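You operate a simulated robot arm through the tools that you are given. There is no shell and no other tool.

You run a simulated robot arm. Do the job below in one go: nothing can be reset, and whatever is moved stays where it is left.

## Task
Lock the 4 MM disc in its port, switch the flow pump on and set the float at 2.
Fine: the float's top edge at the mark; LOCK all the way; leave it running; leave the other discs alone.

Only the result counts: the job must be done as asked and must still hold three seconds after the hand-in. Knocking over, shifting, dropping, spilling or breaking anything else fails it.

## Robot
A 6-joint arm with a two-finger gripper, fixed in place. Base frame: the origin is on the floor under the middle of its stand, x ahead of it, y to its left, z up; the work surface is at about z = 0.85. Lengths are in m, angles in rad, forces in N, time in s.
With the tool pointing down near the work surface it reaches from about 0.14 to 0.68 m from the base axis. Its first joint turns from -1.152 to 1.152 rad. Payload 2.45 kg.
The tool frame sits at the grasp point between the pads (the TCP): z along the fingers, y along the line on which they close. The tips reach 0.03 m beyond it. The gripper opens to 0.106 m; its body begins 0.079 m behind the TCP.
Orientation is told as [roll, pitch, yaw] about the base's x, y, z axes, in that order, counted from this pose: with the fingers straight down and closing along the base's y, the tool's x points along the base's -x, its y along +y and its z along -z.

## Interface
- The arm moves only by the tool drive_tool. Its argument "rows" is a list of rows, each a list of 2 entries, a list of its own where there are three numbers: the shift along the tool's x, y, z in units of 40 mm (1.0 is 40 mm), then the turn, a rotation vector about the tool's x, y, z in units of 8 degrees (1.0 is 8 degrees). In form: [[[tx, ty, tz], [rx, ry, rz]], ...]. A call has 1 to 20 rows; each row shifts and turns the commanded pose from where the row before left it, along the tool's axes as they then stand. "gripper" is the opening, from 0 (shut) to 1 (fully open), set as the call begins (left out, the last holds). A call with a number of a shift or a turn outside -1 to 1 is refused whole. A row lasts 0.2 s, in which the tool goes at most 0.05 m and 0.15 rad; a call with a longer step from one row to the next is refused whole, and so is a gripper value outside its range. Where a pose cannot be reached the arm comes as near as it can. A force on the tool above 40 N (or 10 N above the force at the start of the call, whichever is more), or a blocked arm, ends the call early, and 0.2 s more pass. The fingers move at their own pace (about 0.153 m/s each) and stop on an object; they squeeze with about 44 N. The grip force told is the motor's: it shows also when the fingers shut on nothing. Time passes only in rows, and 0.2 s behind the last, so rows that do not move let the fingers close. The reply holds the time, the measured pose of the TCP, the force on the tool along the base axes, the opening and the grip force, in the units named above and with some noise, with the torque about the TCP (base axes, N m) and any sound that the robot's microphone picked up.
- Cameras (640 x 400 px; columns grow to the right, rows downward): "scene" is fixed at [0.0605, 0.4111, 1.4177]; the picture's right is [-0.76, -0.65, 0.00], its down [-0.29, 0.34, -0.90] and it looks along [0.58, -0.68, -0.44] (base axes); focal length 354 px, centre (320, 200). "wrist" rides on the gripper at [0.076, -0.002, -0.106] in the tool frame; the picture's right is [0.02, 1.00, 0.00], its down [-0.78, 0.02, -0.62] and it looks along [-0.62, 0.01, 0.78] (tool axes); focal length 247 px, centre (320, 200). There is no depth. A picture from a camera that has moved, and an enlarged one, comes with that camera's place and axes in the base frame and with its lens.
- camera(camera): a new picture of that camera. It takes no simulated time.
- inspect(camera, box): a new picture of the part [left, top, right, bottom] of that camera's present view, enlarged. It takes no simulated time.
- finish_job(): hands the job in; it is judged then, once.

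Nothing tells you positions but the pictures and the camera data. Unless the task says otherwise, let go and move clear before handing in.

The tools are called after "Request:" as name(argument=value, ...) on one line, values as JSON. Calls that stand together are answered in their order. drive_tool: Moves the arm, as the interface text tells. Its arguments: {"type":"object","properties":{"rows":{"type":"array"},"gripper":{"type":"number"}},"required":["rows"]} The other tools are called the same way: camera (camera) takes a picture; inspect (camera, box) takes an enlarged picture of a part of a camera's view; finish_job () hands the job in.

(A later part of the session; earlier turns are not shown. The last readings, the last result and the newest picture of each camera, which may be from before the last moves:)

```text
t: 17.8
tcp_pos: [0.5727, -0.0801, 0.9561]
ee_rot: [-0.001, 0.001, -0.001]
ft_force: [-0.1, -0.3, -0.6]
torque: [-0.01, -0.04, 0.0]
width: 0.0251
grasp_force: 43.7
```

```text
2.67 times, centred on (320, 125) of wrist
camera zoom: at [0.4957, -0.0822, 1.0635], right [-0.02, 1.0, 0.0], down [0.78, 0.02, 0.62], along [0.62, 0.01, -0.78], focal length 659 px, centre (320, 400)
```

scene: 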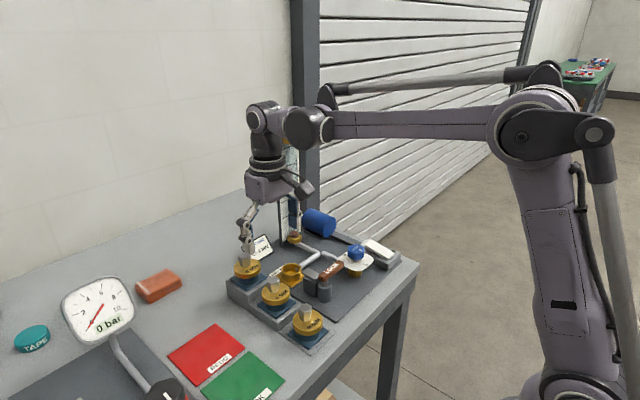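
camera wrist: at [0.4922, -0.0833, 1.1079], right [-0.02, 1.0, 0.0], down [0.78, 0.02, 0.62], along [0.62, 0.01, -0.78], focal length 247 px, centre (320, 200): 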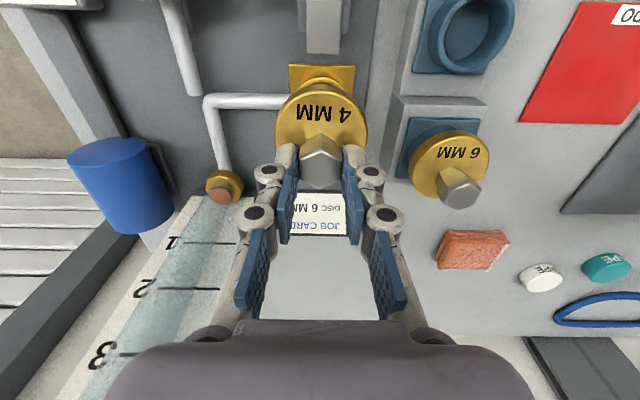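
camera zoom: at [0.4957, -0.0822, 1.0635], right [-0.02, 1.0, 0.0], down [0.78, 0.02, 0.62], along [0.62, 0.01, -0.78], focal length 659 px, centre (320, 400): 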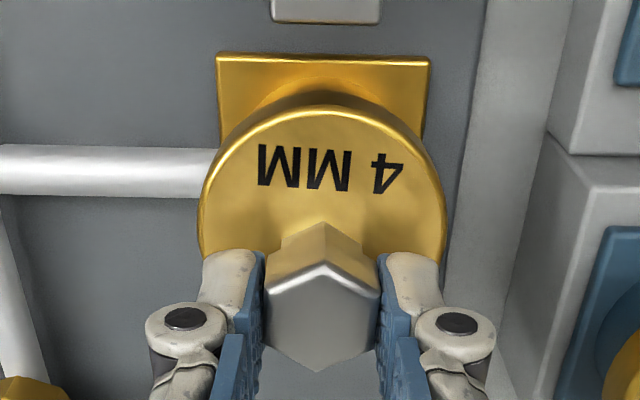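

The alignment is now within about 1.5 mm and the plug is just above the rim. I'll make a small correction and ease it in slowly.

Request:
drive_tool(rows=[[[-0.035, 0.005, 0.03], [0, 0, 0]], [[0, 0, 0.05], [0, 0, 0]], [[0, 0, 0.05], [0, 0, 0]], [[0, 0, 0.05], [0, 0, 0]], [[0, 0, 0.05], [0, 0, 0]], [[0, 0, 0], [0, 0, 0]]])

Request:
inspect(camera="scene", box=[270, 235, 325, 295])

```text
t: 19.2
tcp_pos: [0.5746, -0.0802, 0.9475]
ee_rot: [-0.001, -0.001, 0.0]
ft_force: [-0.1, 0.6, -1.4]
torque: [0.01, -0.02, 0.01]
width: 0.0248
grasp_force: 44.2
```

```text
6.67 times, centred on (298, 265) of scene
camera zoom: at [0.0605, 0.4111, 1.4177], right [-0.76, -0.65, 0.0], down [-0.29, 0.34, -0.9], along [0.58, -0.68, -0.44], focal length 2360 px, centre (470, -233)
```

zoom: 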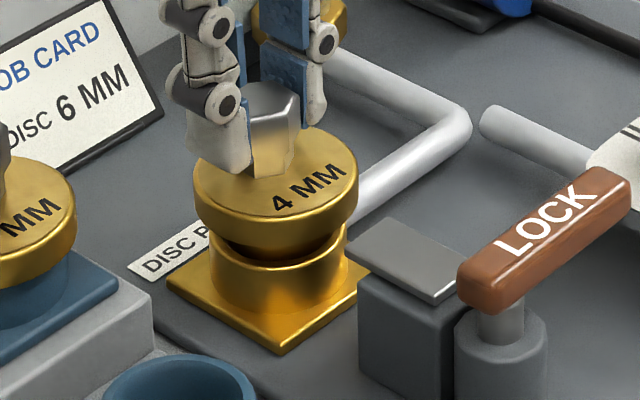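

Request:
drive_tool(rows=[[[0, 0, 0.05], [0, 0, 0]], [[0, 0, 0.05], [0, 0, 0]], [[0, 0, 0.05], [0, 0, 0]], [[0, 0, 0], [0, 0, 0]]])

Request:
inspect(camera="scene", box=[270, 235, 325, 295])

```text
t: 20.2
tcp_pos: [0.5745, -0.0795, 0.9409]
ee_rot: [0.0, -0.001, 0.001]
ft_force: [-0.2, -0.7, -1.9]
torque: [-0.01, -0.02, -0.01]
width: 0.0248
grasp_force: 43.7
```

```text
6.67 times, centred on (298, 265) of scene
camera zoom: at [0.0605, 0.4111, 1.4177], right [-0.76, -0.65, 0.0], down [-0.29, 0.34, -0.9], along [0.58, -0.68, -0.44], focal length 2360 px, centre (470, -233)
```

zoom: 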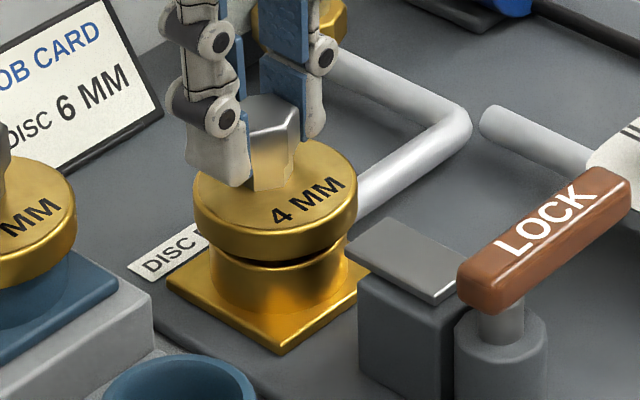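

Request:
drive_tool(rows=[[[0, 0, 0.04], [0, 0, 0]], [[0, 0, 0.04], [0, 0, 0]], [[0, 0, 0.04], [0, 0, 0]], [[0, 0, 0], [0, 0, 0]]])

Request:
inspect(camera="scene", box=[270, 235, 325, 295])

```text
t: 21.2
tcp_pos: [0.5741, -0.0795, 0.9367]
ee_rot: [0.0, 0.002, 0.0]
ft_force: [-0.3, -0.5, -1.7]
torque: [0.0, -0.06, 0.01]
width: 0.0248
grasp_force: 43.5
```

```text
6.67 times, centred on (298, 265) of scene
camera zoom: at [0.0605, 0.4111, 1.4177], right [-0.76, -0.65, 0.0], down [-0.29, 0.34, -0.9], along [0.58, -0.68, -0.44], focal length 2360 px, centre (470, -233)
```

zoom: 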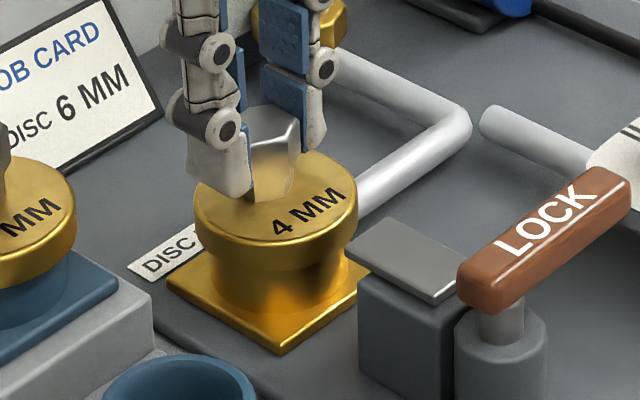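

Request:
drive_tool(rows=[[[0, 0, 0.03], [0, 0, 0]], [[0, 0, 0.03], [0, 0, 0]], [[0, 0, 0], [0, 0, 0]]])

Request:
inspect(camera="scene", box=[270, 235, 325, 295])

```text
t: 22.0
tcp_pos: [0.574, -0.0799, 0.9342]
ee_rot: [-0.001, 0.0, 0.0]
ft_force: [-0.2, 0.4, -1.8]
torque: [-0.03, -0.01, -0.02]
width: 0.0247
grasp_force: 44.5
```

```text
6.67 times, centred on (298, 265) of scene
camera zoom: at [0.0605, 0.4111, 1.4177], right [-0.76, -0.65, 0.0], down [-0.29, 0.34, -0.9], along [0.58, -0.68, -0.44], focal length 2360 px, centre (470, -233)
```

zoom: 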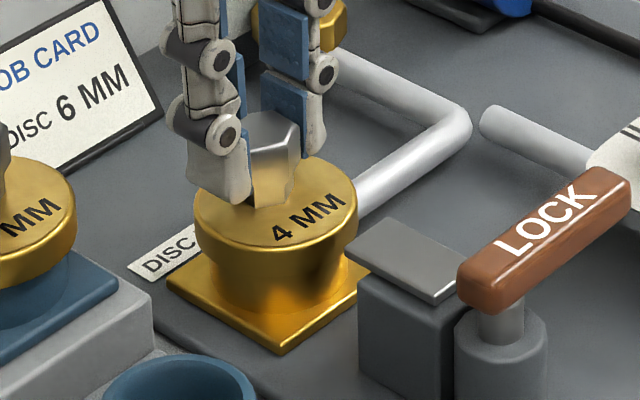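

Request:
drive_tool(rows=[[[0, 0, 0.03], [0, 0, 0]], [[0, 0, 0.03], [0, 0, 0]], [[0, 0, 0.03], [0, 0, 0]], [[0, 0, 0], [0, 0, 0]]])

Request:
inspect(camera="scene", box=[270, 235, 325, 295])

```text
t: 22.8
tcp_pos: [0.5737, -0.0795, 0.9345]
ee_rot: [-0.001, 0.001, 0.003]
ft_force: [-1.7, 1.2, 4.9]
torque: [0.04, 0.0, 0.02]
width: 0.0248
grasp_force: 44.1
stopped in row 3: the force on the tool passed its limit at 44 N (the readings are from after the stop); the commanded pose is now the measured one
```

```text
6.67 times, centred on (298, 265) of scene
camera zoom: at [0.0604, 0.4111, 1.4177], right [-0.76, -0.65, 0.0], down [-0.29, 0.34, -0.9], along [0.58, -0.68, -0.44], focal length 2360 px, centre (470, -233)
```

zoom: 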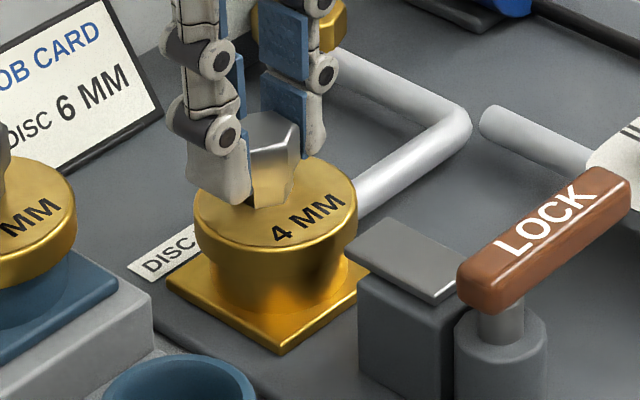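

The disc met the seat firmly, with the flange flush on the rim. I'll let go, rise clear and inspect.

Request:
drive_tool(rows=[[[0, 0, 0], [0, 0, 0]], [[0, 0, 0], [0, 0, 0]], [[0, 0, -0.2], [0, 0, 0]], [[0, 0, -0.6], [0, 0, 0]], [[0, 0, -0.8], [0, 0, 0]], [[0, 0, -0.8], [0, 0, 0]], [[0.5, 0, -0.5], [0, 0, 0]], [[0.8, 0, 0], [0, 0, 0]], [[0.8, 0, 0], [0, 0, 0]], [[0, 0, 0], [0, 0, 0]]], gripper=0.6)

Request:
camera(camera="wrist")

Request:
inspect(camera="scene", box=[260, 230, 340, 300])

```text
t: 25.0
tcp_pos: [0.49, -0.0807, 1.0501]
ee_rot: [-0.001, -0.003, 0.001]
ft_force: [0.7, 1.0, -0.4]
torque: [-0.04, 0.0, 0.0]
width: 0.0636
grasp_force: 0.0
```

```text
taken
camera wrist: at [0.4133, -0.0825, 1.1566], right [-0.02, 1.0, 0.0], down [0.78, 0.02, 0.62], along [0.62, 0.01, -0.78], focal length 247 px, centre (320, 200)
```

wrist: 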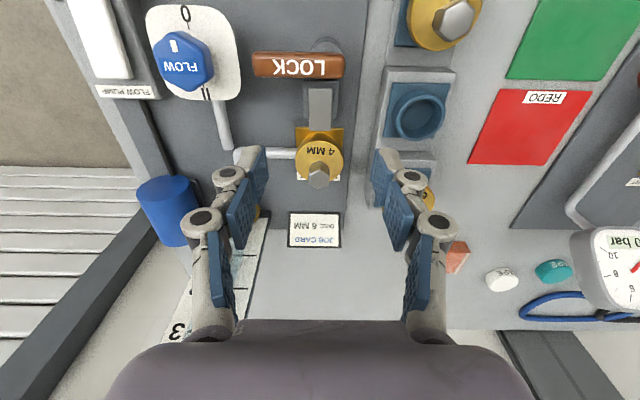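

```text
5.71 times, centred on (300, 265) of scene
camera zoom: at [0.0605, 0.4111, 1.4177], right [-0.76, -0.65, 0.0], down [-0.29, 0.34, -0.9], along [0.58, -0.68, -0.44], focal length 2023 px, centre (434, -171)
```

zoom: 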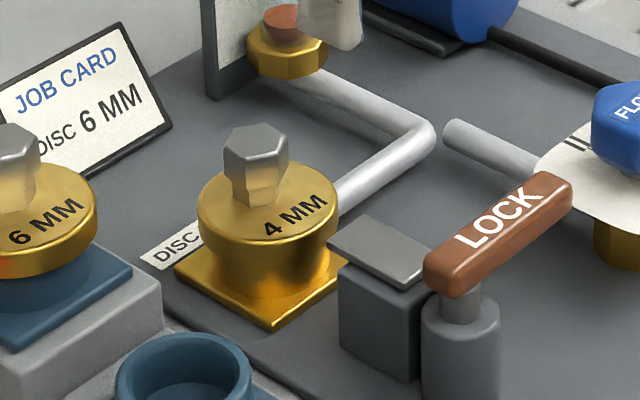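

The 4 MM disc sits level in the port. Next I'll study the lock lever, its post and the clamp plate.

Request:
inspect(camera="wrist", box=[240, 25, 360, 200])

Request:
inspect(camera="wrist", box=[240, 20, 360, 90])

Request:
inspect(camera="scene", box=[300, 250, 355, 305])

```text
2.29 times, centred on (300, 112) of wrist
camera zoom: at [0.4133, -0.0825, 1.1566], right [-0.02, 1.0, 0.0], down [0.78, 0.02, 0.62], along [0.62, 0.01, -0.78], focal length 564 px, centre (366, 400)
```

zoom: 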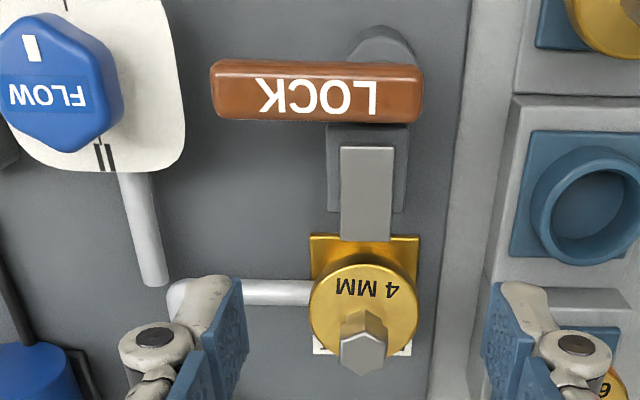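

```text
5.33 times, centred on (300, 55) of wrist
camera zoom: at [0.4133, -0.0825, 1.1566], right [-0.02, 1.0, 0.0], down [0.78, 0.02, 0.62], along [0.62, 0.01, -0.78], focal length 1317 px, centre (427, 973)
```

zoom: 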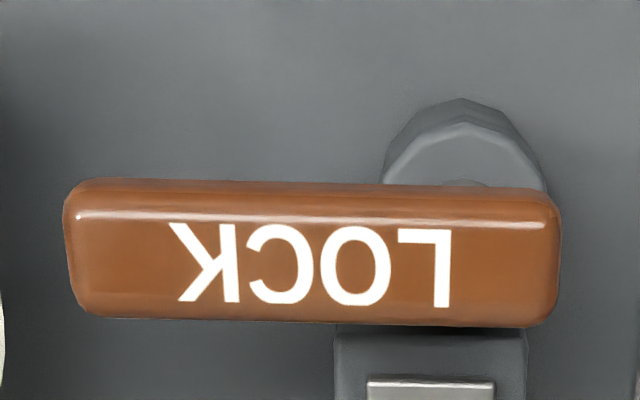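

```text
7.27 times, centred on (328, 278) of scene
camera zoom: at [0.0605, 0.4111, 1.4177], right [-0.76, -0.65, 0.0], down [-0.29, 0.34, -0.9], along [0.58, -0.68, -0.44], focal length 2574 px, centre (266, -364)
```

zoom: 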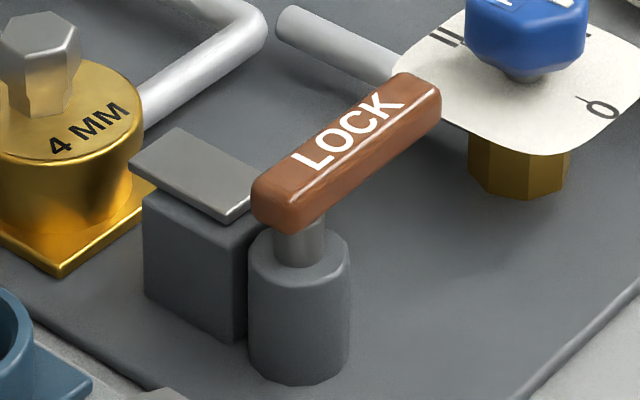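

The lever's pivot is near (0.457, -0.077) and its free end is at about y -0.14, with its top at z 0.92. I'll shut the fingers and bring them down on the near side of the free end, ready to test which way it turns.

Request:
drive_tool(rows=[[[0.55, -0.37, 0], [0, 0, 0]], [[0.55, -0.37, 0], [0, 0, 0]], [[0.55, -0.36, 0.2], [0, 0, 0]], [[0, 0, 0.5], [0, 0, 0]], [[0, 0, 0.5], [0, 0, 0]], [[0, 0, 0], [0, 0, 0]]], gripper=0)

Request:
camera(camera="wrist")

Request:
inspect(camera="scene", box=[280, 200, 400, 310])

```text
t: 26.4
tcp_pos: [0.4241, -0.1233, 1.0002]
ee_rot: [0.002, -0.002, 0.002]
ft_force: [-0.3, -0.3, -0.7]
torque: [-0.01, -0.01, 0.02]
width: 0.0002
grasp_force: 28.6
```

```text
taken
camera wrist: at [0.3474, -0.1259, 1.1082], right [-0.02, 1.0, 0.0], down [0.78, 0.02, 0.62], along [0.62, 0.01, -0.78], focal length 247 px, centre (320, 200)
```

wrist: 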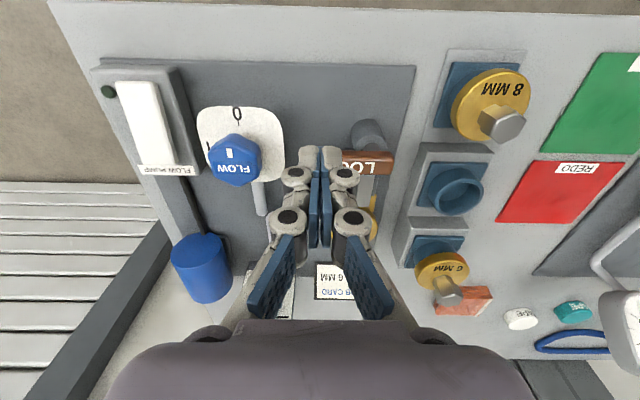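

```text
3.64 times, centred on (340, 255) of scene
camera zoom: at [0.0605, 0.4111, 1.4177], right [-0.76, -0.65, 0.0], down [-0.29, 0.34, -0.9], along [0.58, -0.68, -0.44], focal length 1287 px, centre (247, 0)
```

zoom: 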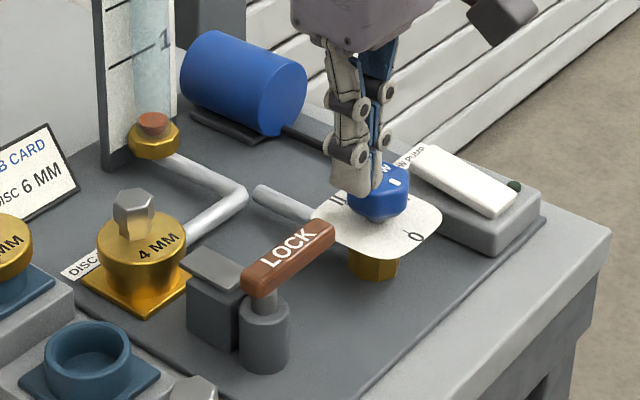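

Request:
drive_tool(rows=[[[0.05, 0, 0.5], [0, 0, 0]], [[0, 0, 0.5], [0, 0, 0]], [[0, 0, 0.3], [0, 0, 0]], [[0, 0, 0.1], [0, 0, 0]], [[0, 0, 0], [0, 0, 0]]])

Request:
inspect(camera="wrist", box=[230, 60, 410, 230])

Request:
inspect(camera="scene", box=[300, 230, 380, 310])

```text
t: 27.6
tcp_pos: [0.4226, -0.123, 0.9463]
ee_rot: [0.002, -0.001, 0.001]
ft_force: [0.4, 0.7, -0.6]
torque: [0.01, -0.03, -0.01]
width: 0.0001
grasp_force: 28.3
```

```text
2.35 times, centred on (320, 145) of wrist
camera zoom: at [0.3454, -0.1258, 1.0528], right [-0.02, 1.0, 0.0], down [0.78, 0.02, 0.62], along [0.62, 0.01, -0.78], focal length 581 px, centre (320, 329)
```

zoom: 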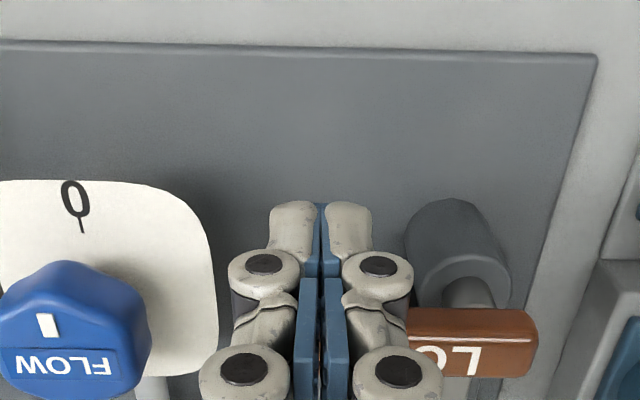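

```text
5.00 times, centred on (340, 270) of scene
camera zoom: at [0.0605, 0.4111, 1.4177], right [-0.76, -0.65, 0.0], down [-0.29, 0.34, -0.9], along [0.58, -0.68, -0.44], focal length 1770 px, centre (220, -150)
```

zoom: 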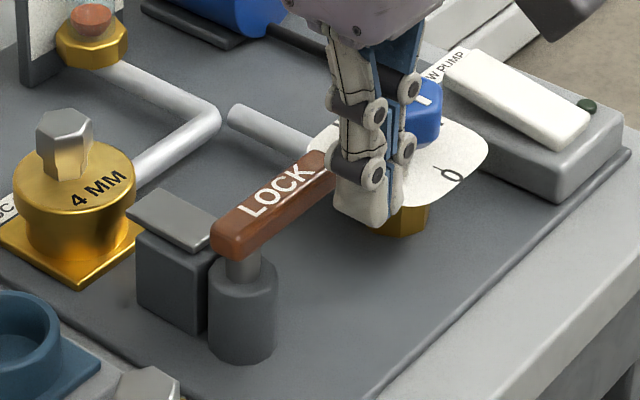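

The shut fingers are on the near side of the lever's free end. I'll lower a little and push gently toward +x to see if it moves.

Request:
drive_tool(rows=[[[0, 0, 0.1], [0, 0, 0]], [[-0.15, 0, 0], [0, 0, 0]], [[-0.1, 0, 0], [0, 0, 0]], [[-0.1, 0, 0], [0, 0, 0]], [[-0.1, 0, 0], [0, 0, 0]], [[0, 0, 0], [0, 0, 0]]])

Request:
inspect(camera="scene", box=[300, 230, 380, 310])

Request:
inspect(camera="wrist", box=[230, 60, 410, 230])

```text
t: 29.0
tcp_pos: [0.4353, -0.1233, 0.9414]
ee_rot: [0.001, 0.012, -0.001]
ft_force: [-35.2, -1.7, 0.4]
torque: [-0.27, 0.61, 0.17]
width: 0.0059
grasp_force: 28.4
```

```text
5.00 times, centred on (340, 270) of scene
camera zoom: at [0.0596, 0.4111, 1.4178], right [-0.76, -0.65, 0.0], down [-0.29, 0.34, -0.9], along [0.58, -0.68, -0.44], focal length 1770 px, centre (220, -150)
```

zoom: 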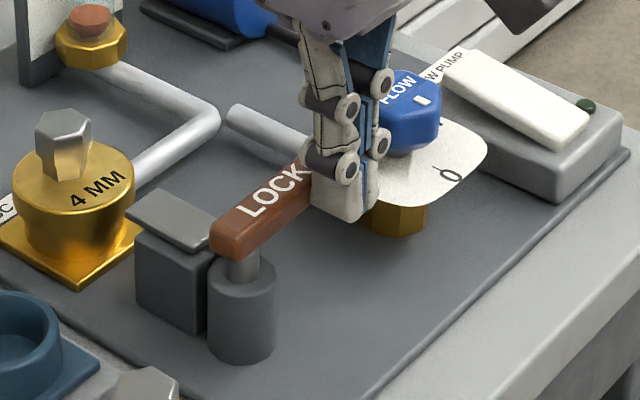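

```text
2.35 times, centred on (320, 145) of wrist
camera zoom: at [0.3604, -0.1263, 1.0497], right [-0.02, 1.0, 0.0], down [0.79, 0.02, 0.61], along [0.61, 0.01, -0.79], focal length 581 px, centre (320, 329)
```

zoom: 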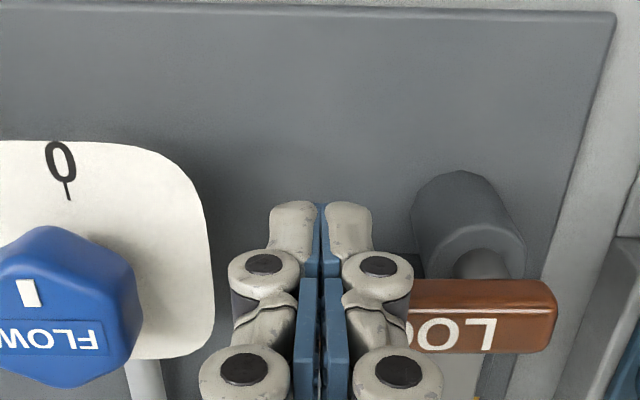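

The lever did not move and +x read 35 N, so that side is its stop. I'll back off, rise over the handle and come down on its far side to push toward -x.

Request:
drive_tool(rows=[[[0.2, 0, 0], [0, 0, 0]], [[0.15, 0, 0], [0, 0, 0]], [[0, 0, -0.6], [0, 0, 0]], [[0, 0, -0.7], [0, 0, 0]], [[-0.5, -0.05, 0], [0, 0, 0]], [[-0.6, -0.05, 0], [0, 0, 0]], [[-0.5, 0, 0], [0, 0, 0]], [[0, 0, 0], [0, 0, 0]]])

Request:
inspect(camera="wrist", box=[200, 20, 440, 200])

Request:
inspect(camera="scene", box=[280, 210, 400, 310])

```text
t: 30.8
tcp_pos: [0.4899, -0.1277, 0.9947]
ee_rot: [0.001, 0.0, 0.001]
ft_force: [-0.6, -0.2, 1.1]
torque: [-0.01, 0.0, -0.01]
width: 0.0
grasp_force: 28.9
```

```text
2.22 times, centred on (320, 110) of wrist
camera zoom: at [0.414, -0.1304, 1.1005], right [-0.02, 1.0, 0.0], down [0.78, 0.02, 0.62], along [0.62, 0.01, -0.78], focal length 549 px, centre (320, 400)
```

zoom: 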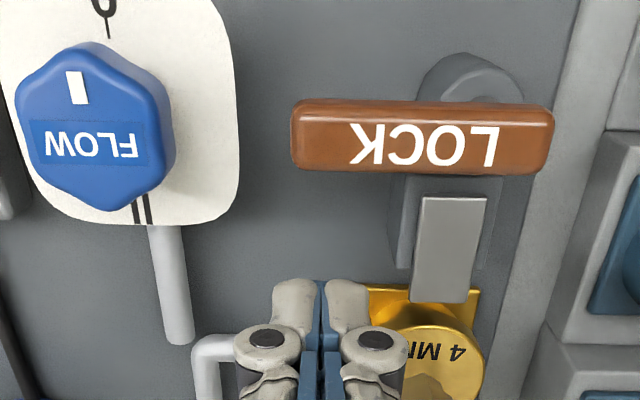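

```text
4.00 times, centred on (340, 260) of scene
camera zoom: at [0.0605, 0.4111, 1.4177], right [-0.76, -0.65, 0.0], down [-0.29, 0.34, -0.9], along [0.58, -0.68, -0.44], focal length 1416 px, centre (240, -40)
```

zoom: 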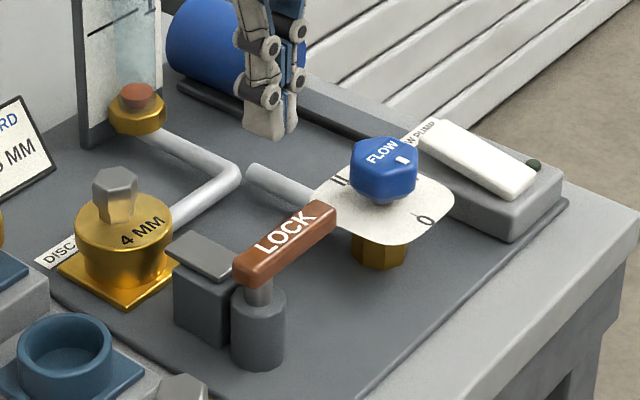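

Now the shut fingers are on the far side of the handle. I'll lower and push gently toward -x.

Request:
drive_tool(rows=[[[0, 0, 0.6], [0, 0, 0]], [[0, 0, 0.5], [0, 0, 0]], [[0, 0, 0.22], [0, 0, 0]], [[0.15, 0, 0], [0, 0, 0]], [[0.1, 0, 0], [0, 0, 0]], [[0.1, 0, 0], [0, 0, 0]], [[0.08, 0, 0], [0, 0, 0]], [[0, 0, 0], [0, 0, 0]]])

Request:
inspect(camera="scene", box=[300, 230, 380, 310])

Request:
inspect(camera="wrist", box=[230, 60, 410, 230])

```text
t: 32.6
tcp_pos: [0.4737, -0.1274, 0.9407]
ee_rot: [0.001, -0.001, 0.002]
ft_force: [1.1, -0.9, 0.1]
torque: [0.02, -0.05, 0.01]
width: 0.0001
grasp_force: 28.3
```

```text
5.00 times, centred on (340, 270) of scene
camera zoom: at [0.0605, 0.4111, 1.4177], right [-0.76, -0.65, 0.0], down [-0.29, 0.34, -0.9], along [0.58, -0.68, -0.44], focal length 1770 px, centre (220, -150)
```

zoom: 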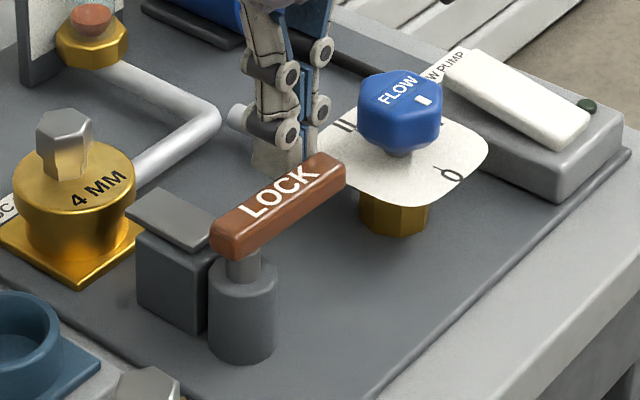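

```text
2.35 times, centred on (320, 145) of wrist
camera zoom: at [0.3964, -0.1303, 1.0478], right [-0.02, 1.0, 0.0], down [0.78, 0.02, 0.62], along [0.62, 0.01, -0.78], focal length 581 px, centre (320, 329)
```

zoom: 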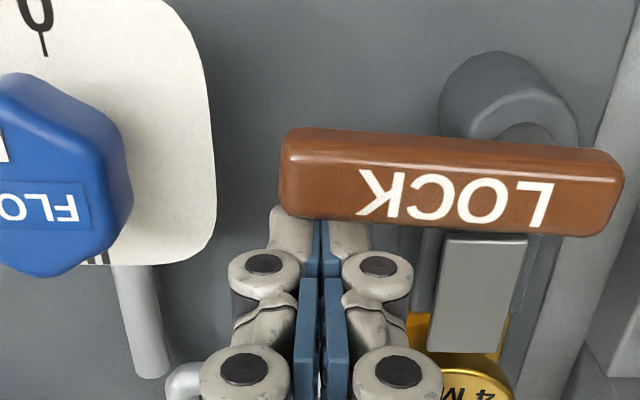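

The lever is yielding freely this way. I'll follow its arc around the pivot, turning the hand with it.

Request:
drive_tool(rows=[[[0.19, -0.06, 0], [0, 0, 0.9375]], [[0.17, -0.06, 0], [0, 0, 0.9375]], [[0.17, -0.06, 0], [0, 0, 0.9375]], [[0.17, -0.06, 0], [0, 0, 0.9375]], [[0, 0, 0], [0, 0, 0]]])

Request:
inspect(camera="scene", box=[300, 230, 380, 310])

Request:
inspect(camera="wrist", box=[230, 60, 410, 230])

```text
t: 33.8
tcp_pos: [0.443, -0.1322, 0.9407]
ee_rot: [0.0, -0.002, -0.524]
ft_force: [-0.6, 0.4, 0.6]
torque: [0.04, 0.02, 0.03]
width: 0.0
grasp_force: 28.6
```

```text
5.00 times, centred on (340, 270) of scene
camera zoom: at [0.0605, 0.4111, 1.4177], right [-0.76, -0.65, 0.0], down [-0.29, 0.34, -0.9], along [0.58, -0.68, -0.44], focal length 1770 px, centre (220, -150)
```

zoom: 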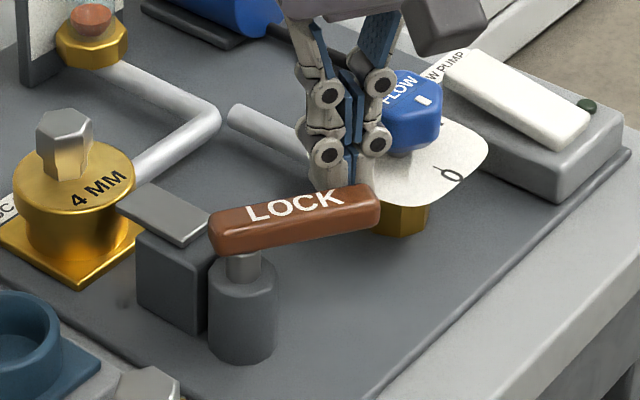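

```text
2.35 times, centred on (320, 145) of wrist
camera zoom: at [0.3762, -0.0958, 1.0474], right [0.48, 0.88, 0.0], down [0.69, -0.38, 0.62], along [0.55, -0.3, -0.78], focal length 581 px, centre (320, 329)
```

zoom: 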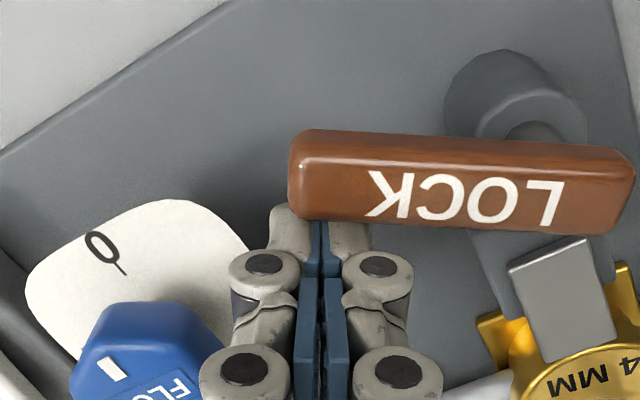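

The lever turns and the plate is sliding toward the disc. I'll continue along the arc.

Request:
drive_tool(rows=[[[0.17, -0.06, 0], [0, 0, 0.9375]], [[0.17, -0.06, 0], [0, 0, 0.9375]], [[0.17, -0.06, 0], [0, 0, 0.9375]], [[0.17, -0.06, 0], [0, 0, 0.9375]], [[0, 0, 0], [0, 0, 0]]])

Request:
inspect(camera="scene", box=[300, 230, 380, 310])

Request:
inspect(camera="wrist", box=[230, 60, 410, 230])

```text
t: 35.0
tcp_pos: [0.4173, -0.1216, 0.9411]
ee_rot: [0.0, -0.002, -1.047]
ft_force: [0.5, 0.2, 0.2]
torque: [0.03, 0.01, -0.02]
width: 0.0
grasp_force: 29.0
```

```text
5.00 times, centred on (340, 270) of scene
camera zoom: at [0.0605, 0.4111, 1.4177], right [-0.76, -0.65, 0.0], down [-0.29, 0.34, -0.9], along [0.58, -0.68, -0.44], focal length 1770 px, centre (220, -150)
```

zoom: 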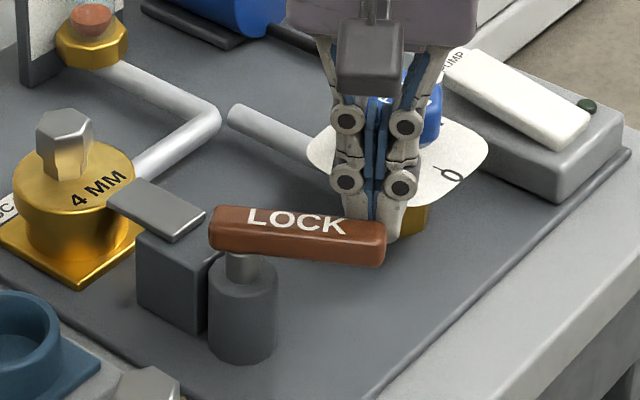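

```text
2.35 times, centred on (320, 145) of wrist
camera zoom: at [0.3774, -0.0561, 1.0476], right [0.86, 0.52, 0.0], down [0.4, -0.67, 0.62], along [0.32, -0.53, -0.78], focal length 581 px, centre (320, 329)
```

zoom: 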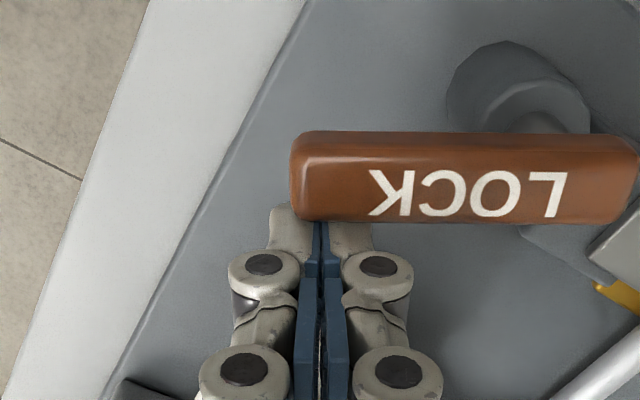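

Request:
drive_tool(rows=[[[0.17, -0.06, 0], [0, 0, 0.9375]], [[0.17, -0.06, 0], [0, 0, 0.9375]], [[0.17, -0.06, 0], [0, 0, 0.9375]], [[0, 0, 0], [0, 0, 0]]])

Request:
inspect(camera="scene", box=[280, 230, 380, 310])

Request:
inspect(camera="wrist", box=[230, 60, 410, 230])

```text
t: 36.0
tcp_pos: [0.4027, -0.1055, 0.9409]
ee_rot: [0.003, 0.001, -1.439]
ft_force: [0.5, -0.6, -0.4]
torque: [0.0, 0.04, -0.04]
width: 0.0
grasp_force: 28.4
```

```text
5.00 times, centred on (330, 270) of scene
camera zoom: at [0.0605, 0.4111, 1.4177], right [-0.76, -0.65, 0.0], down [-0.29, 0.34, -0.9], along [0.58, -0.68, -0.44], focal length 1770 px, centre (270, -150)
```

zoom: 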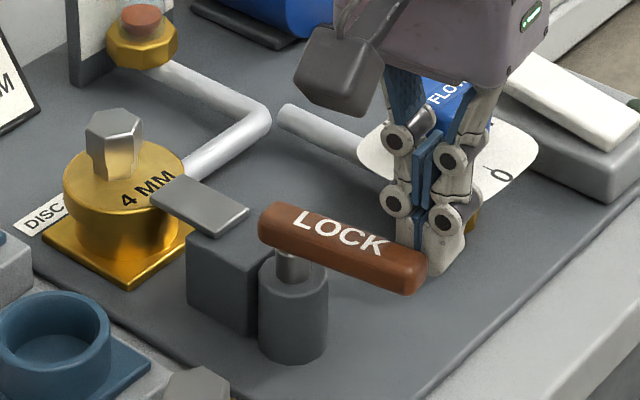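

```text
2.35 times, centred on (320, 145) of wrist
camera zoom: at [0.3912, -0.0302, 1.0478], right [0.99, 0.15, 0.0], down [0.12, -0.77, 0.62], along [0.1, -0.61, -0.78], focal length 581 px, centre (320, 329)
```

zoom: 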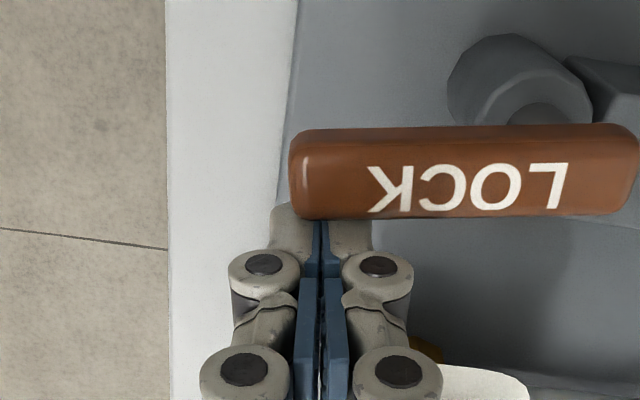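

The plate is now reaching over the disc's flange. I'll keep turning in small steps until it meets the stop.

Request:
drive_tool(rows=[[[0.085, -0.03, 0], [0, 0, 0.47]], [[0.085, -0.03, 0], [0, 0, 0.47]], [[0.085, -0.03, 0], [0, 0, 0.47]], [[0, 0, 0], [0, 0, 0]]])

Request:
inspect(camera="scene", box=[280, 230, 380, 310])

Request:
inspect(camera="wrist", box=[230, 60, 410, 230])

```text
t: 37.0
tcp_pos: [0.3996, -0.0961, 0.9415]
ee_rot: [0.002, 0.0, -1.638]
ft_force: [0.0, -2.5, 0.1]
torque: [-0.02, 0.0, 0.05]
width: 0.0
grasp_force: 28.5
```

```text
5.00 times, centred on (330, 270) of scene
camera zoom: at [0.0605, 0.4111, 1.4177], right [-0.76, -0.65, 0.0], down [-0.29, 0.34, -0.9], along [0.58, -0.68, -0.44], focal length 1770 px, centre (270, -150)
```

zoom: 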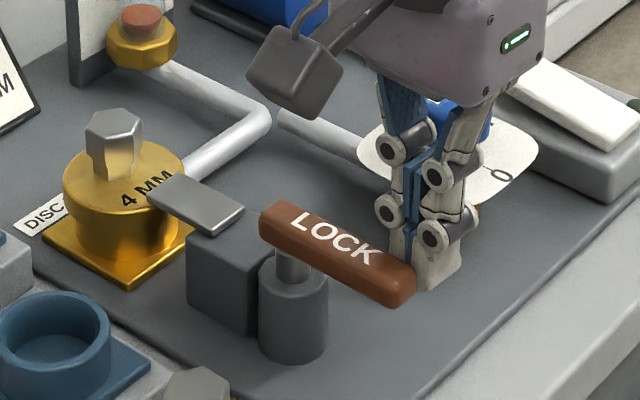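

```text
2.35 times, centred on (320, 145) of wrist
camera zoom: at [0.4021, -0.0199, 1.0475], right [1.0, -0.04, 0.0], down [-0.04, -0.78, 0.62], along [-0.03, -0.62, -0.78], focal length 581 px, centre (320, 329)
```

zoom: 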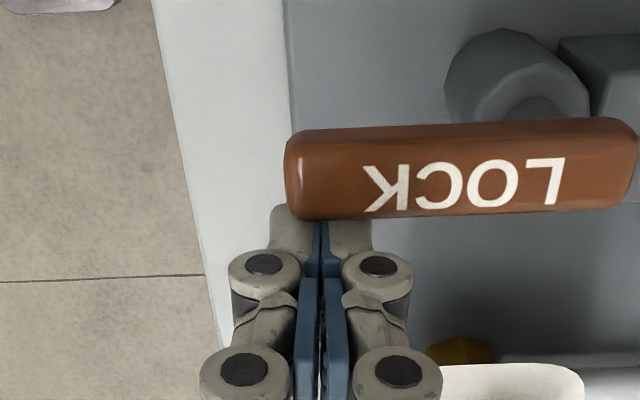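

The lever is at about 90°. I'll push a little further without turning to confirm it is hard against the stop.

Request:
drive_tool(rows=[[[0.04, 0, 0], [0, 0, 0]], [[0.04, 0, 0], [0, 0, 0]], [[0, 0, 0], [0, 0, 0]]])

Request:
inspect(camera="scene", box=[280, 230, 380, 310])

Request:
inspect(camera="wrist", box=[230, 60, 410, 230])

```text
t: 37.8
tcp_pos: [0.399, -0.095, 0.9416]
ee_rot: [0.0, -0.006, -1.637]
ft_force: [-3.0, -18.2, -8.8]
torque: [-0.47, 0.0, 0.08]
width: 0.0
grasp_force: 29.0
```

```text
5.00 times, centred on (330, 270) of scene
camera zoom: at [0.0606, 0.4106, 1.4179], right [-0.76, -0.65, 0.0], down [-0.29, 0.34, -0.9], along [0.58, -0.68, -0.44], focal length 1770 px, centre (270, -150)
```

zoom: 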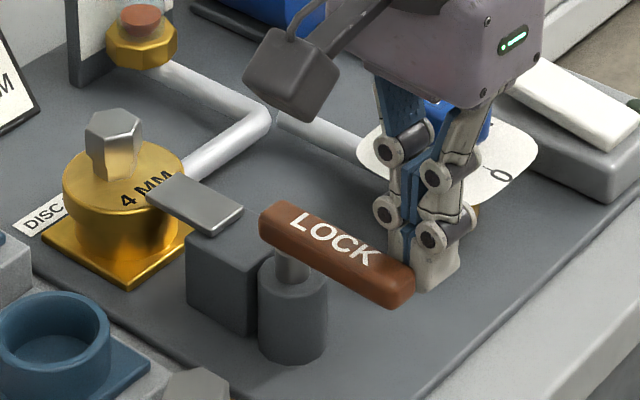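

```text
2.35 times, centred on (320, 145) of wrist
camera zoom: at [0.4022, -0.0183, 1.0474], right [1.0, -0.05, 0.0], down [-0.04, -0.78, 0.63], along [-0.03, -0.63, -0.78], focal length 581 px, centre (320, 329)
```

zoom: 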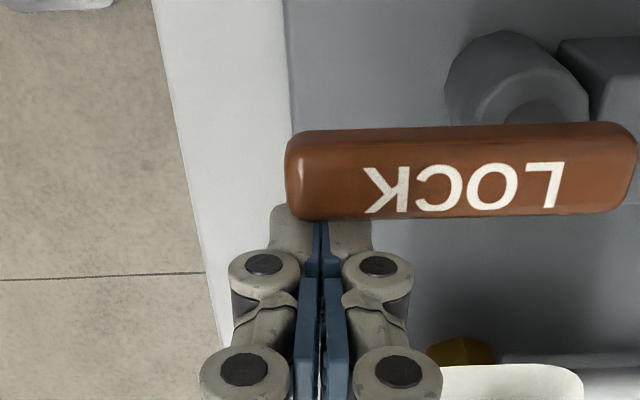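

Request:
drive_tool(rows=[[[0.03, 0, 0], [0, 0, 0]], [[0.02, 0, 0], [0, 0, 0]], [[0, 0, 0], [0, 0, 0]]])

Request:
inspect(camera="scene", box=[280, 230, 380, 310])

```text
t: 38.6
tcp_pos: [0.3986, -0.0939, 0.9419]
ee_rot: [0.001, -0.011, -1.637]
ft_force: [-0.8, -27.9, -4.5]
torque: [-0.58, 0.02, 0.15]
width: 0.0058
grasp_force: 28.5
```

```text
5.00 times, centred on (330, 270) of scene
camera zoom: at [0.0606, 0.4104, 1.418], right [-0.76, -0.65, 0.0], down [-0.29, 0.34, -0.9], along [0.58, -0.68, -0.44], focal length 1770 px, centre (270, -150)
```

zoom: 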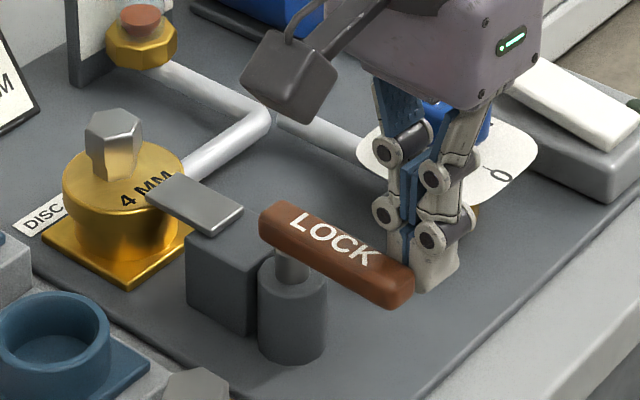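

The handle is hard against its stop: 28 N with no movement. I'll back off, rise, turn the hand square again and check that the lock stays put.

Request:
drive_tool(rows=[[[-0.2, 0, 0], [0, 0, 0]], [[-0.2, 0, 0], [0, 0, 0]], [[0, 0, -0.7], [0, 0, 0]], [[0, 0, -0.8], [0, 0, 0]], [[0, 0, -0.8], [0, 0, 0]], [[0, 0, -0.4], [0, 0, -0.97]], [[0, 0, 0], [0, 0, -0.98]], [[0, 0, 0], [0, 0, -0.98]], [[0, 0, 0], [0, 0, -0.98]], [[0, 0, 0], [0, 0, -0.98]], [[0, 0, 0], [0, 0, -0.98]], [[0, 0, 0], [0, 0, -0.98]], [[0, 0, 0], [0, 0, -0.98]], [[0, 0, 0], [0, 0, -0.98]], [[0, 0, 0], [0, 0, -0.98]], [[0, 0, 0], [0, 0, -0.98]], [[0, 0, 0], [0, 0, -0.95]], [[0, 0, 0], [0, 0, 0]]])

Request:
camera(camera="wrist")

Request:
inspect(camera="scene", box=[270, 220, 410, 320])

```text
t: 42.4
tcp_pos: [0.3979, -0.1062, 1.0492]
ee_rot: [0.001, 0.0, 0.004]
ft_force: [0.1, -0.5, 0.1]
torque: [-0.03, -0.01, -0.02]
width: 0.0
grasp_force: 28.0
```

```text
taken
camera wrist: at [0.3216, -0.1087, 1.1554], right [-0.02, 1.0, 0.0], down [0.78, 0.02, 0.62], along [0.62, 0.01, -0.78], focal length 247 px, centre (320, 200)
```

wrist: 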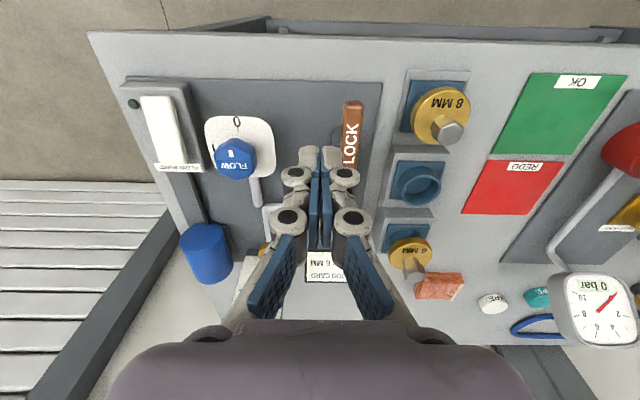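

```text
4.00 times, centred on (340, 270) of scene
camera zoom: at [0.0605, 0.4111, 1.4177], right [-0.76, -0.65, 0.0], down [-0.29, 0.34, -0.9], along [0.58, -0.68, -0.44], focal length 1416 px, centre (240, -80)
```

zoom: 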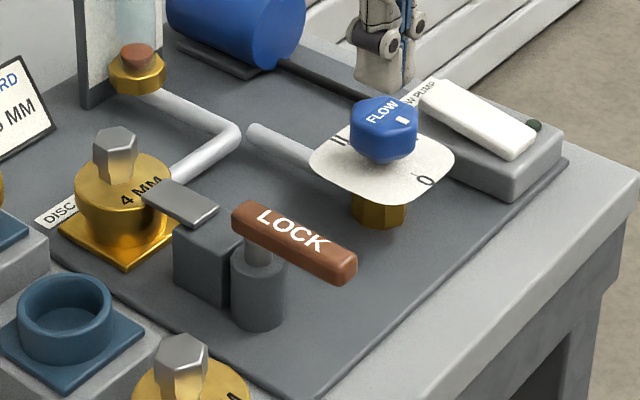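

The lock is holding, with the plate across the 4 MM disc's flange. Next I'll study the pump switch.

Request:
inspect(camera="wrist", box=[110, 70, 220, 190])

Request:
inspect(camera="scene", box=[350, 230, 420, 275])

```text
3.33 times, centred on (165, 130) of wrist
camera zoom: at [0.3216, -0.1087, 1.1554], right [-0.02, 1.0, 0.0], down [0.78, 0.02, 0.62], along [0.62, 0.01, -0.78], focal length 823 px, centre (837, 433)
```

zoom: 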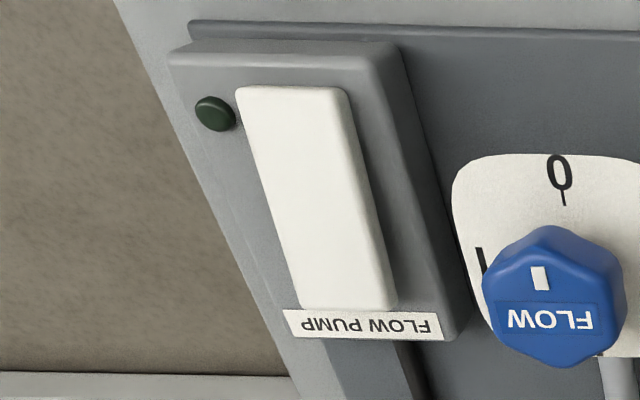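

```text
8.89 times, centred on (385, 252) of scene
camera zoom: at [0.0605, 0.4111, 1.4177], right [-0.76, -0.65, 0.0], down [-0.29, 0.34, -0.9], along [0.58, -0.68, -0.44], focal length 3146 px, centre (-258, -267)
```

zoom: 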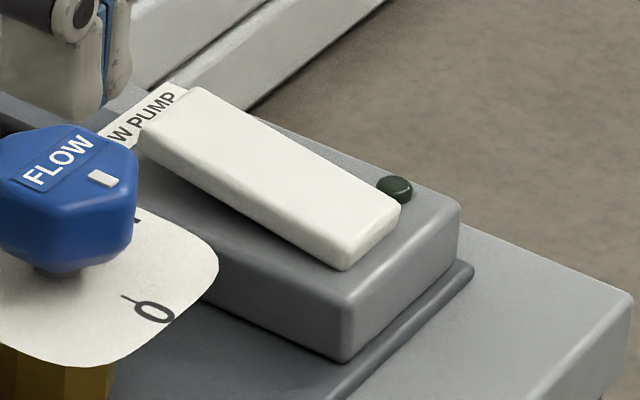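

The pump's white rocker has its far (+x) end raised and the lamp is dark, so that end has to be pressed. I'll bring the shut fingertips above it at about (0.462, -0.279).

Request:
drive_tool(rows=[[[-0.32, -0.865, 0], [0, 0, 0]], [[-0.32, -0.865, 0], [0, 0, 0]], [[-0.32, -0.865, 0], [0, 0, 0]], [[-0.32, -0.865, 0], [0, 0, 0]], [[-0.32, -0.865, 0], [0, 0, 0]], [[0, 0, 0.7], [0, 0, 0]], [[0, 0, 0.7], [0, 0, 0]], [[0, 0, 0.4], [0, 0, 0]], [[0, 0, 0], [0, 0, 0]]], gripper=0)

Request:
camera(camera="wrist")

Request:
inspect(camera="scene", box=[340, 200, 430, 275])

```text
t: 44.4
tcp_pos: [0.4623, -0.2805, 0.9774]
ee_rot: [0.0, -0.003, 0.0]
ft_force: [0.4, -0.6, 0.3]
torque: [-0.01, 0.0, -0.01]
width: 0.0
grasp_force: 28.7
```

```text
taken
camera wrist: at [0.3854, -0.282, 1.0838], right [-0.02, 1.0, 0.0], down [0.78, 0.02, 0.62], along [0.62, 0.01, -0.78], focal length 247 px, centre (320, 200)
```

wrist: 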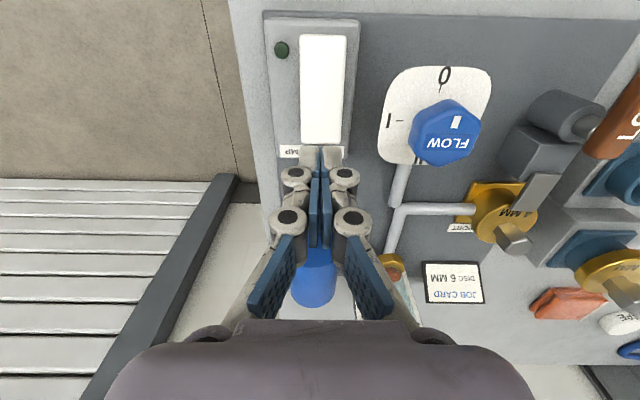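

```text
5.33 times, centred on (385, 238) of scene
camera zoom: at [0.0605, 0.4111, 1.4177], right [-0.76, -0.65, 0.0], down [-0.29, 0.34, -0.9], along [0.58, -0.68, -0.44], focal length 1888 px, centre (-27, 0)
```

zoom: 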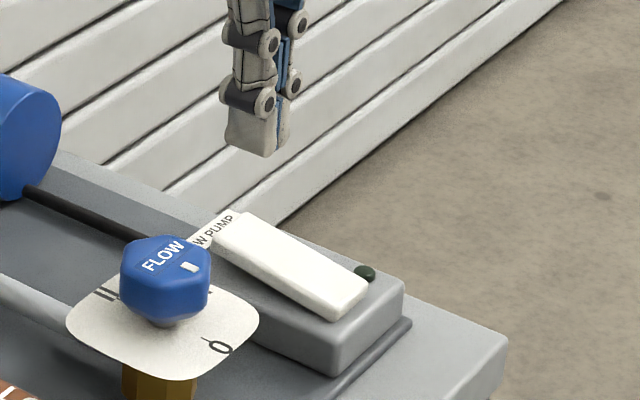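

Request:
drive_tool(rows=[[[0.08, 0, 0.4], [0, 0, 0]], [[0, 0, 0.4], [0, 0, 0]], [[0, 0, 0.15], [0, 0, 0]], [[0, 0, 0.1], [0, 0, 0]], [[0, 0, 0], [0, 0, 0]]])

Request:
inspect(camera="scene", box=[340, 210, 430, 280])

Request:
inspect(camera="wrist", box=[240, 20, 400, 180])

```text
t: 45.6
tcp_pos: [0.4589, -0.2794, 0.9352]
ee_rot: [0.0, -0.002, -0.001]
ft_force: [0.3, -1.0, 0.1]
torque: [0.0, -0.01, -0.03]
width: 0.0
grasp_force: 28.3
```

```text
5.71 times, centred on (385, 245) of scene
camera zoom: at [0.0605, 0.4111, 1.4177], right [-0.76, -0.65, 0.0], down [-0.29, 0.34, -0.9], along [0.58, -0.68, -0.44], focal length 2023 px, centre (-51, -57)
```

zoom: 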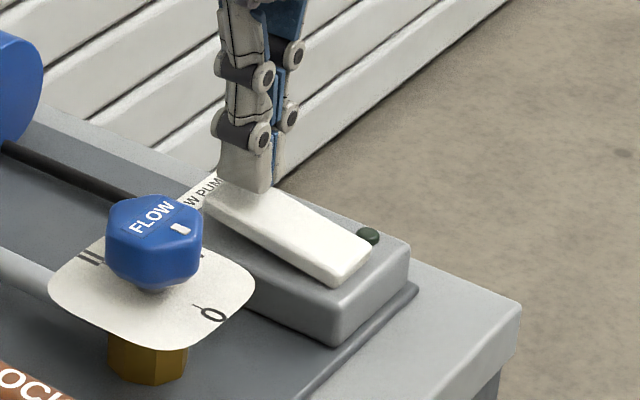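

```text
2.50 times, centred on (320, 100) of wrist
camera zoom: at [0.3825, -0.2813, 1.0417], right [-0.02, 1.0, 0.0], down [0.78, 0.02, 0.62], along [0.62, 0.01, -0.78], focal length 617 px, centre (320, 450)
```

zoom: 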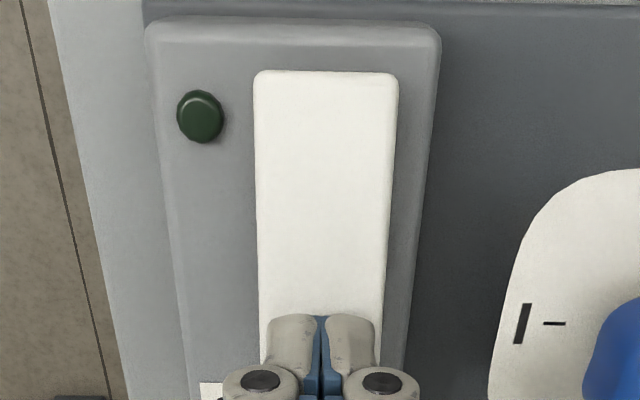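

Request:
drive_tool(rows=[[[0, 0, 0.05], [0, 0, 0]], [[0, 0, 0.05], [0, 0, 0]], [[0, 0, 0.05], [0, 0, 0]], [[0, 0, 0.05], [0, 0, 0]]])

Request:
inspect(camera="scene", box=[340, 210, 430, 280])

```text
t: 46.6
tcp_pos: [0.4603, -0.2792, 0.9275]
ee_rot: [0.0, 0.0, 0.0]
ft_force: [0.3, -0.2, 0.6]
torque: [-0.01, -0.02, 0.03]
width: 0.006
grasp_force: 29.1
```

```text
5.71 times, centred on (385, 245) of scene
camera zoom: at [0.0605, 0.4111, 1.4177], right [-0.76, -0.65, 0.0], down [-0.29, 0.34, -0.9], along [0.58, -0.68, -0.44], focal length 2023 px, centre (-51, -57)
```

zoom: 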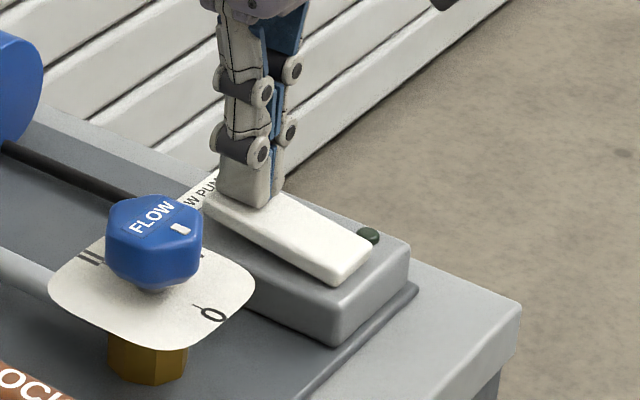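

Request:
drive_tool(rows=[[[0, 0, 0.05], [0, 0, 0]], [[0, 0, 0.05], [0, 0, 0]], [[0, 0, 0.05], [0, 0, 0]]])

Request:
inspect(camera="scene", box=[340, 210, 430, 280])

```text
t: 47.4
tcp_pos: [0.4604, -0.2794, 0.9214]
ee_rot: [-0.003, 0.0, 0.001]
ft_force: [0.7, 0.0, 8.3]
torque: [0.01, 0.08, 0.01]
width: 0.0061
grasp_force: 28.8
```

```text
5.71 times, centred on (385, 245) of scene
camera zoom: at [0.0604, 0.4112, 1.4177], right [-0.76, -0.65, 0.0], down [-0.29, 0.34, -0.9], along [0.58, -0.68, -0.44], focal length 2023 px, centre (-51, -57)
```

zoom: 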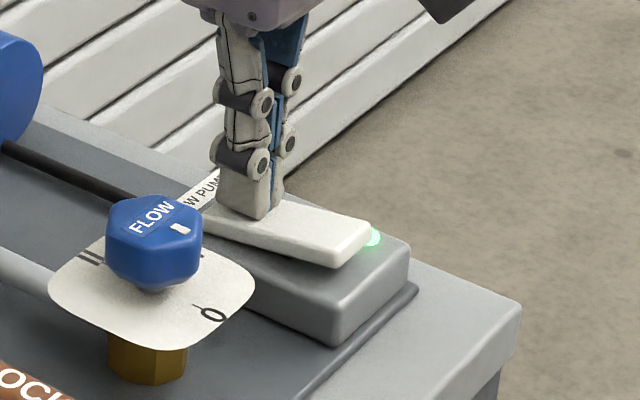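

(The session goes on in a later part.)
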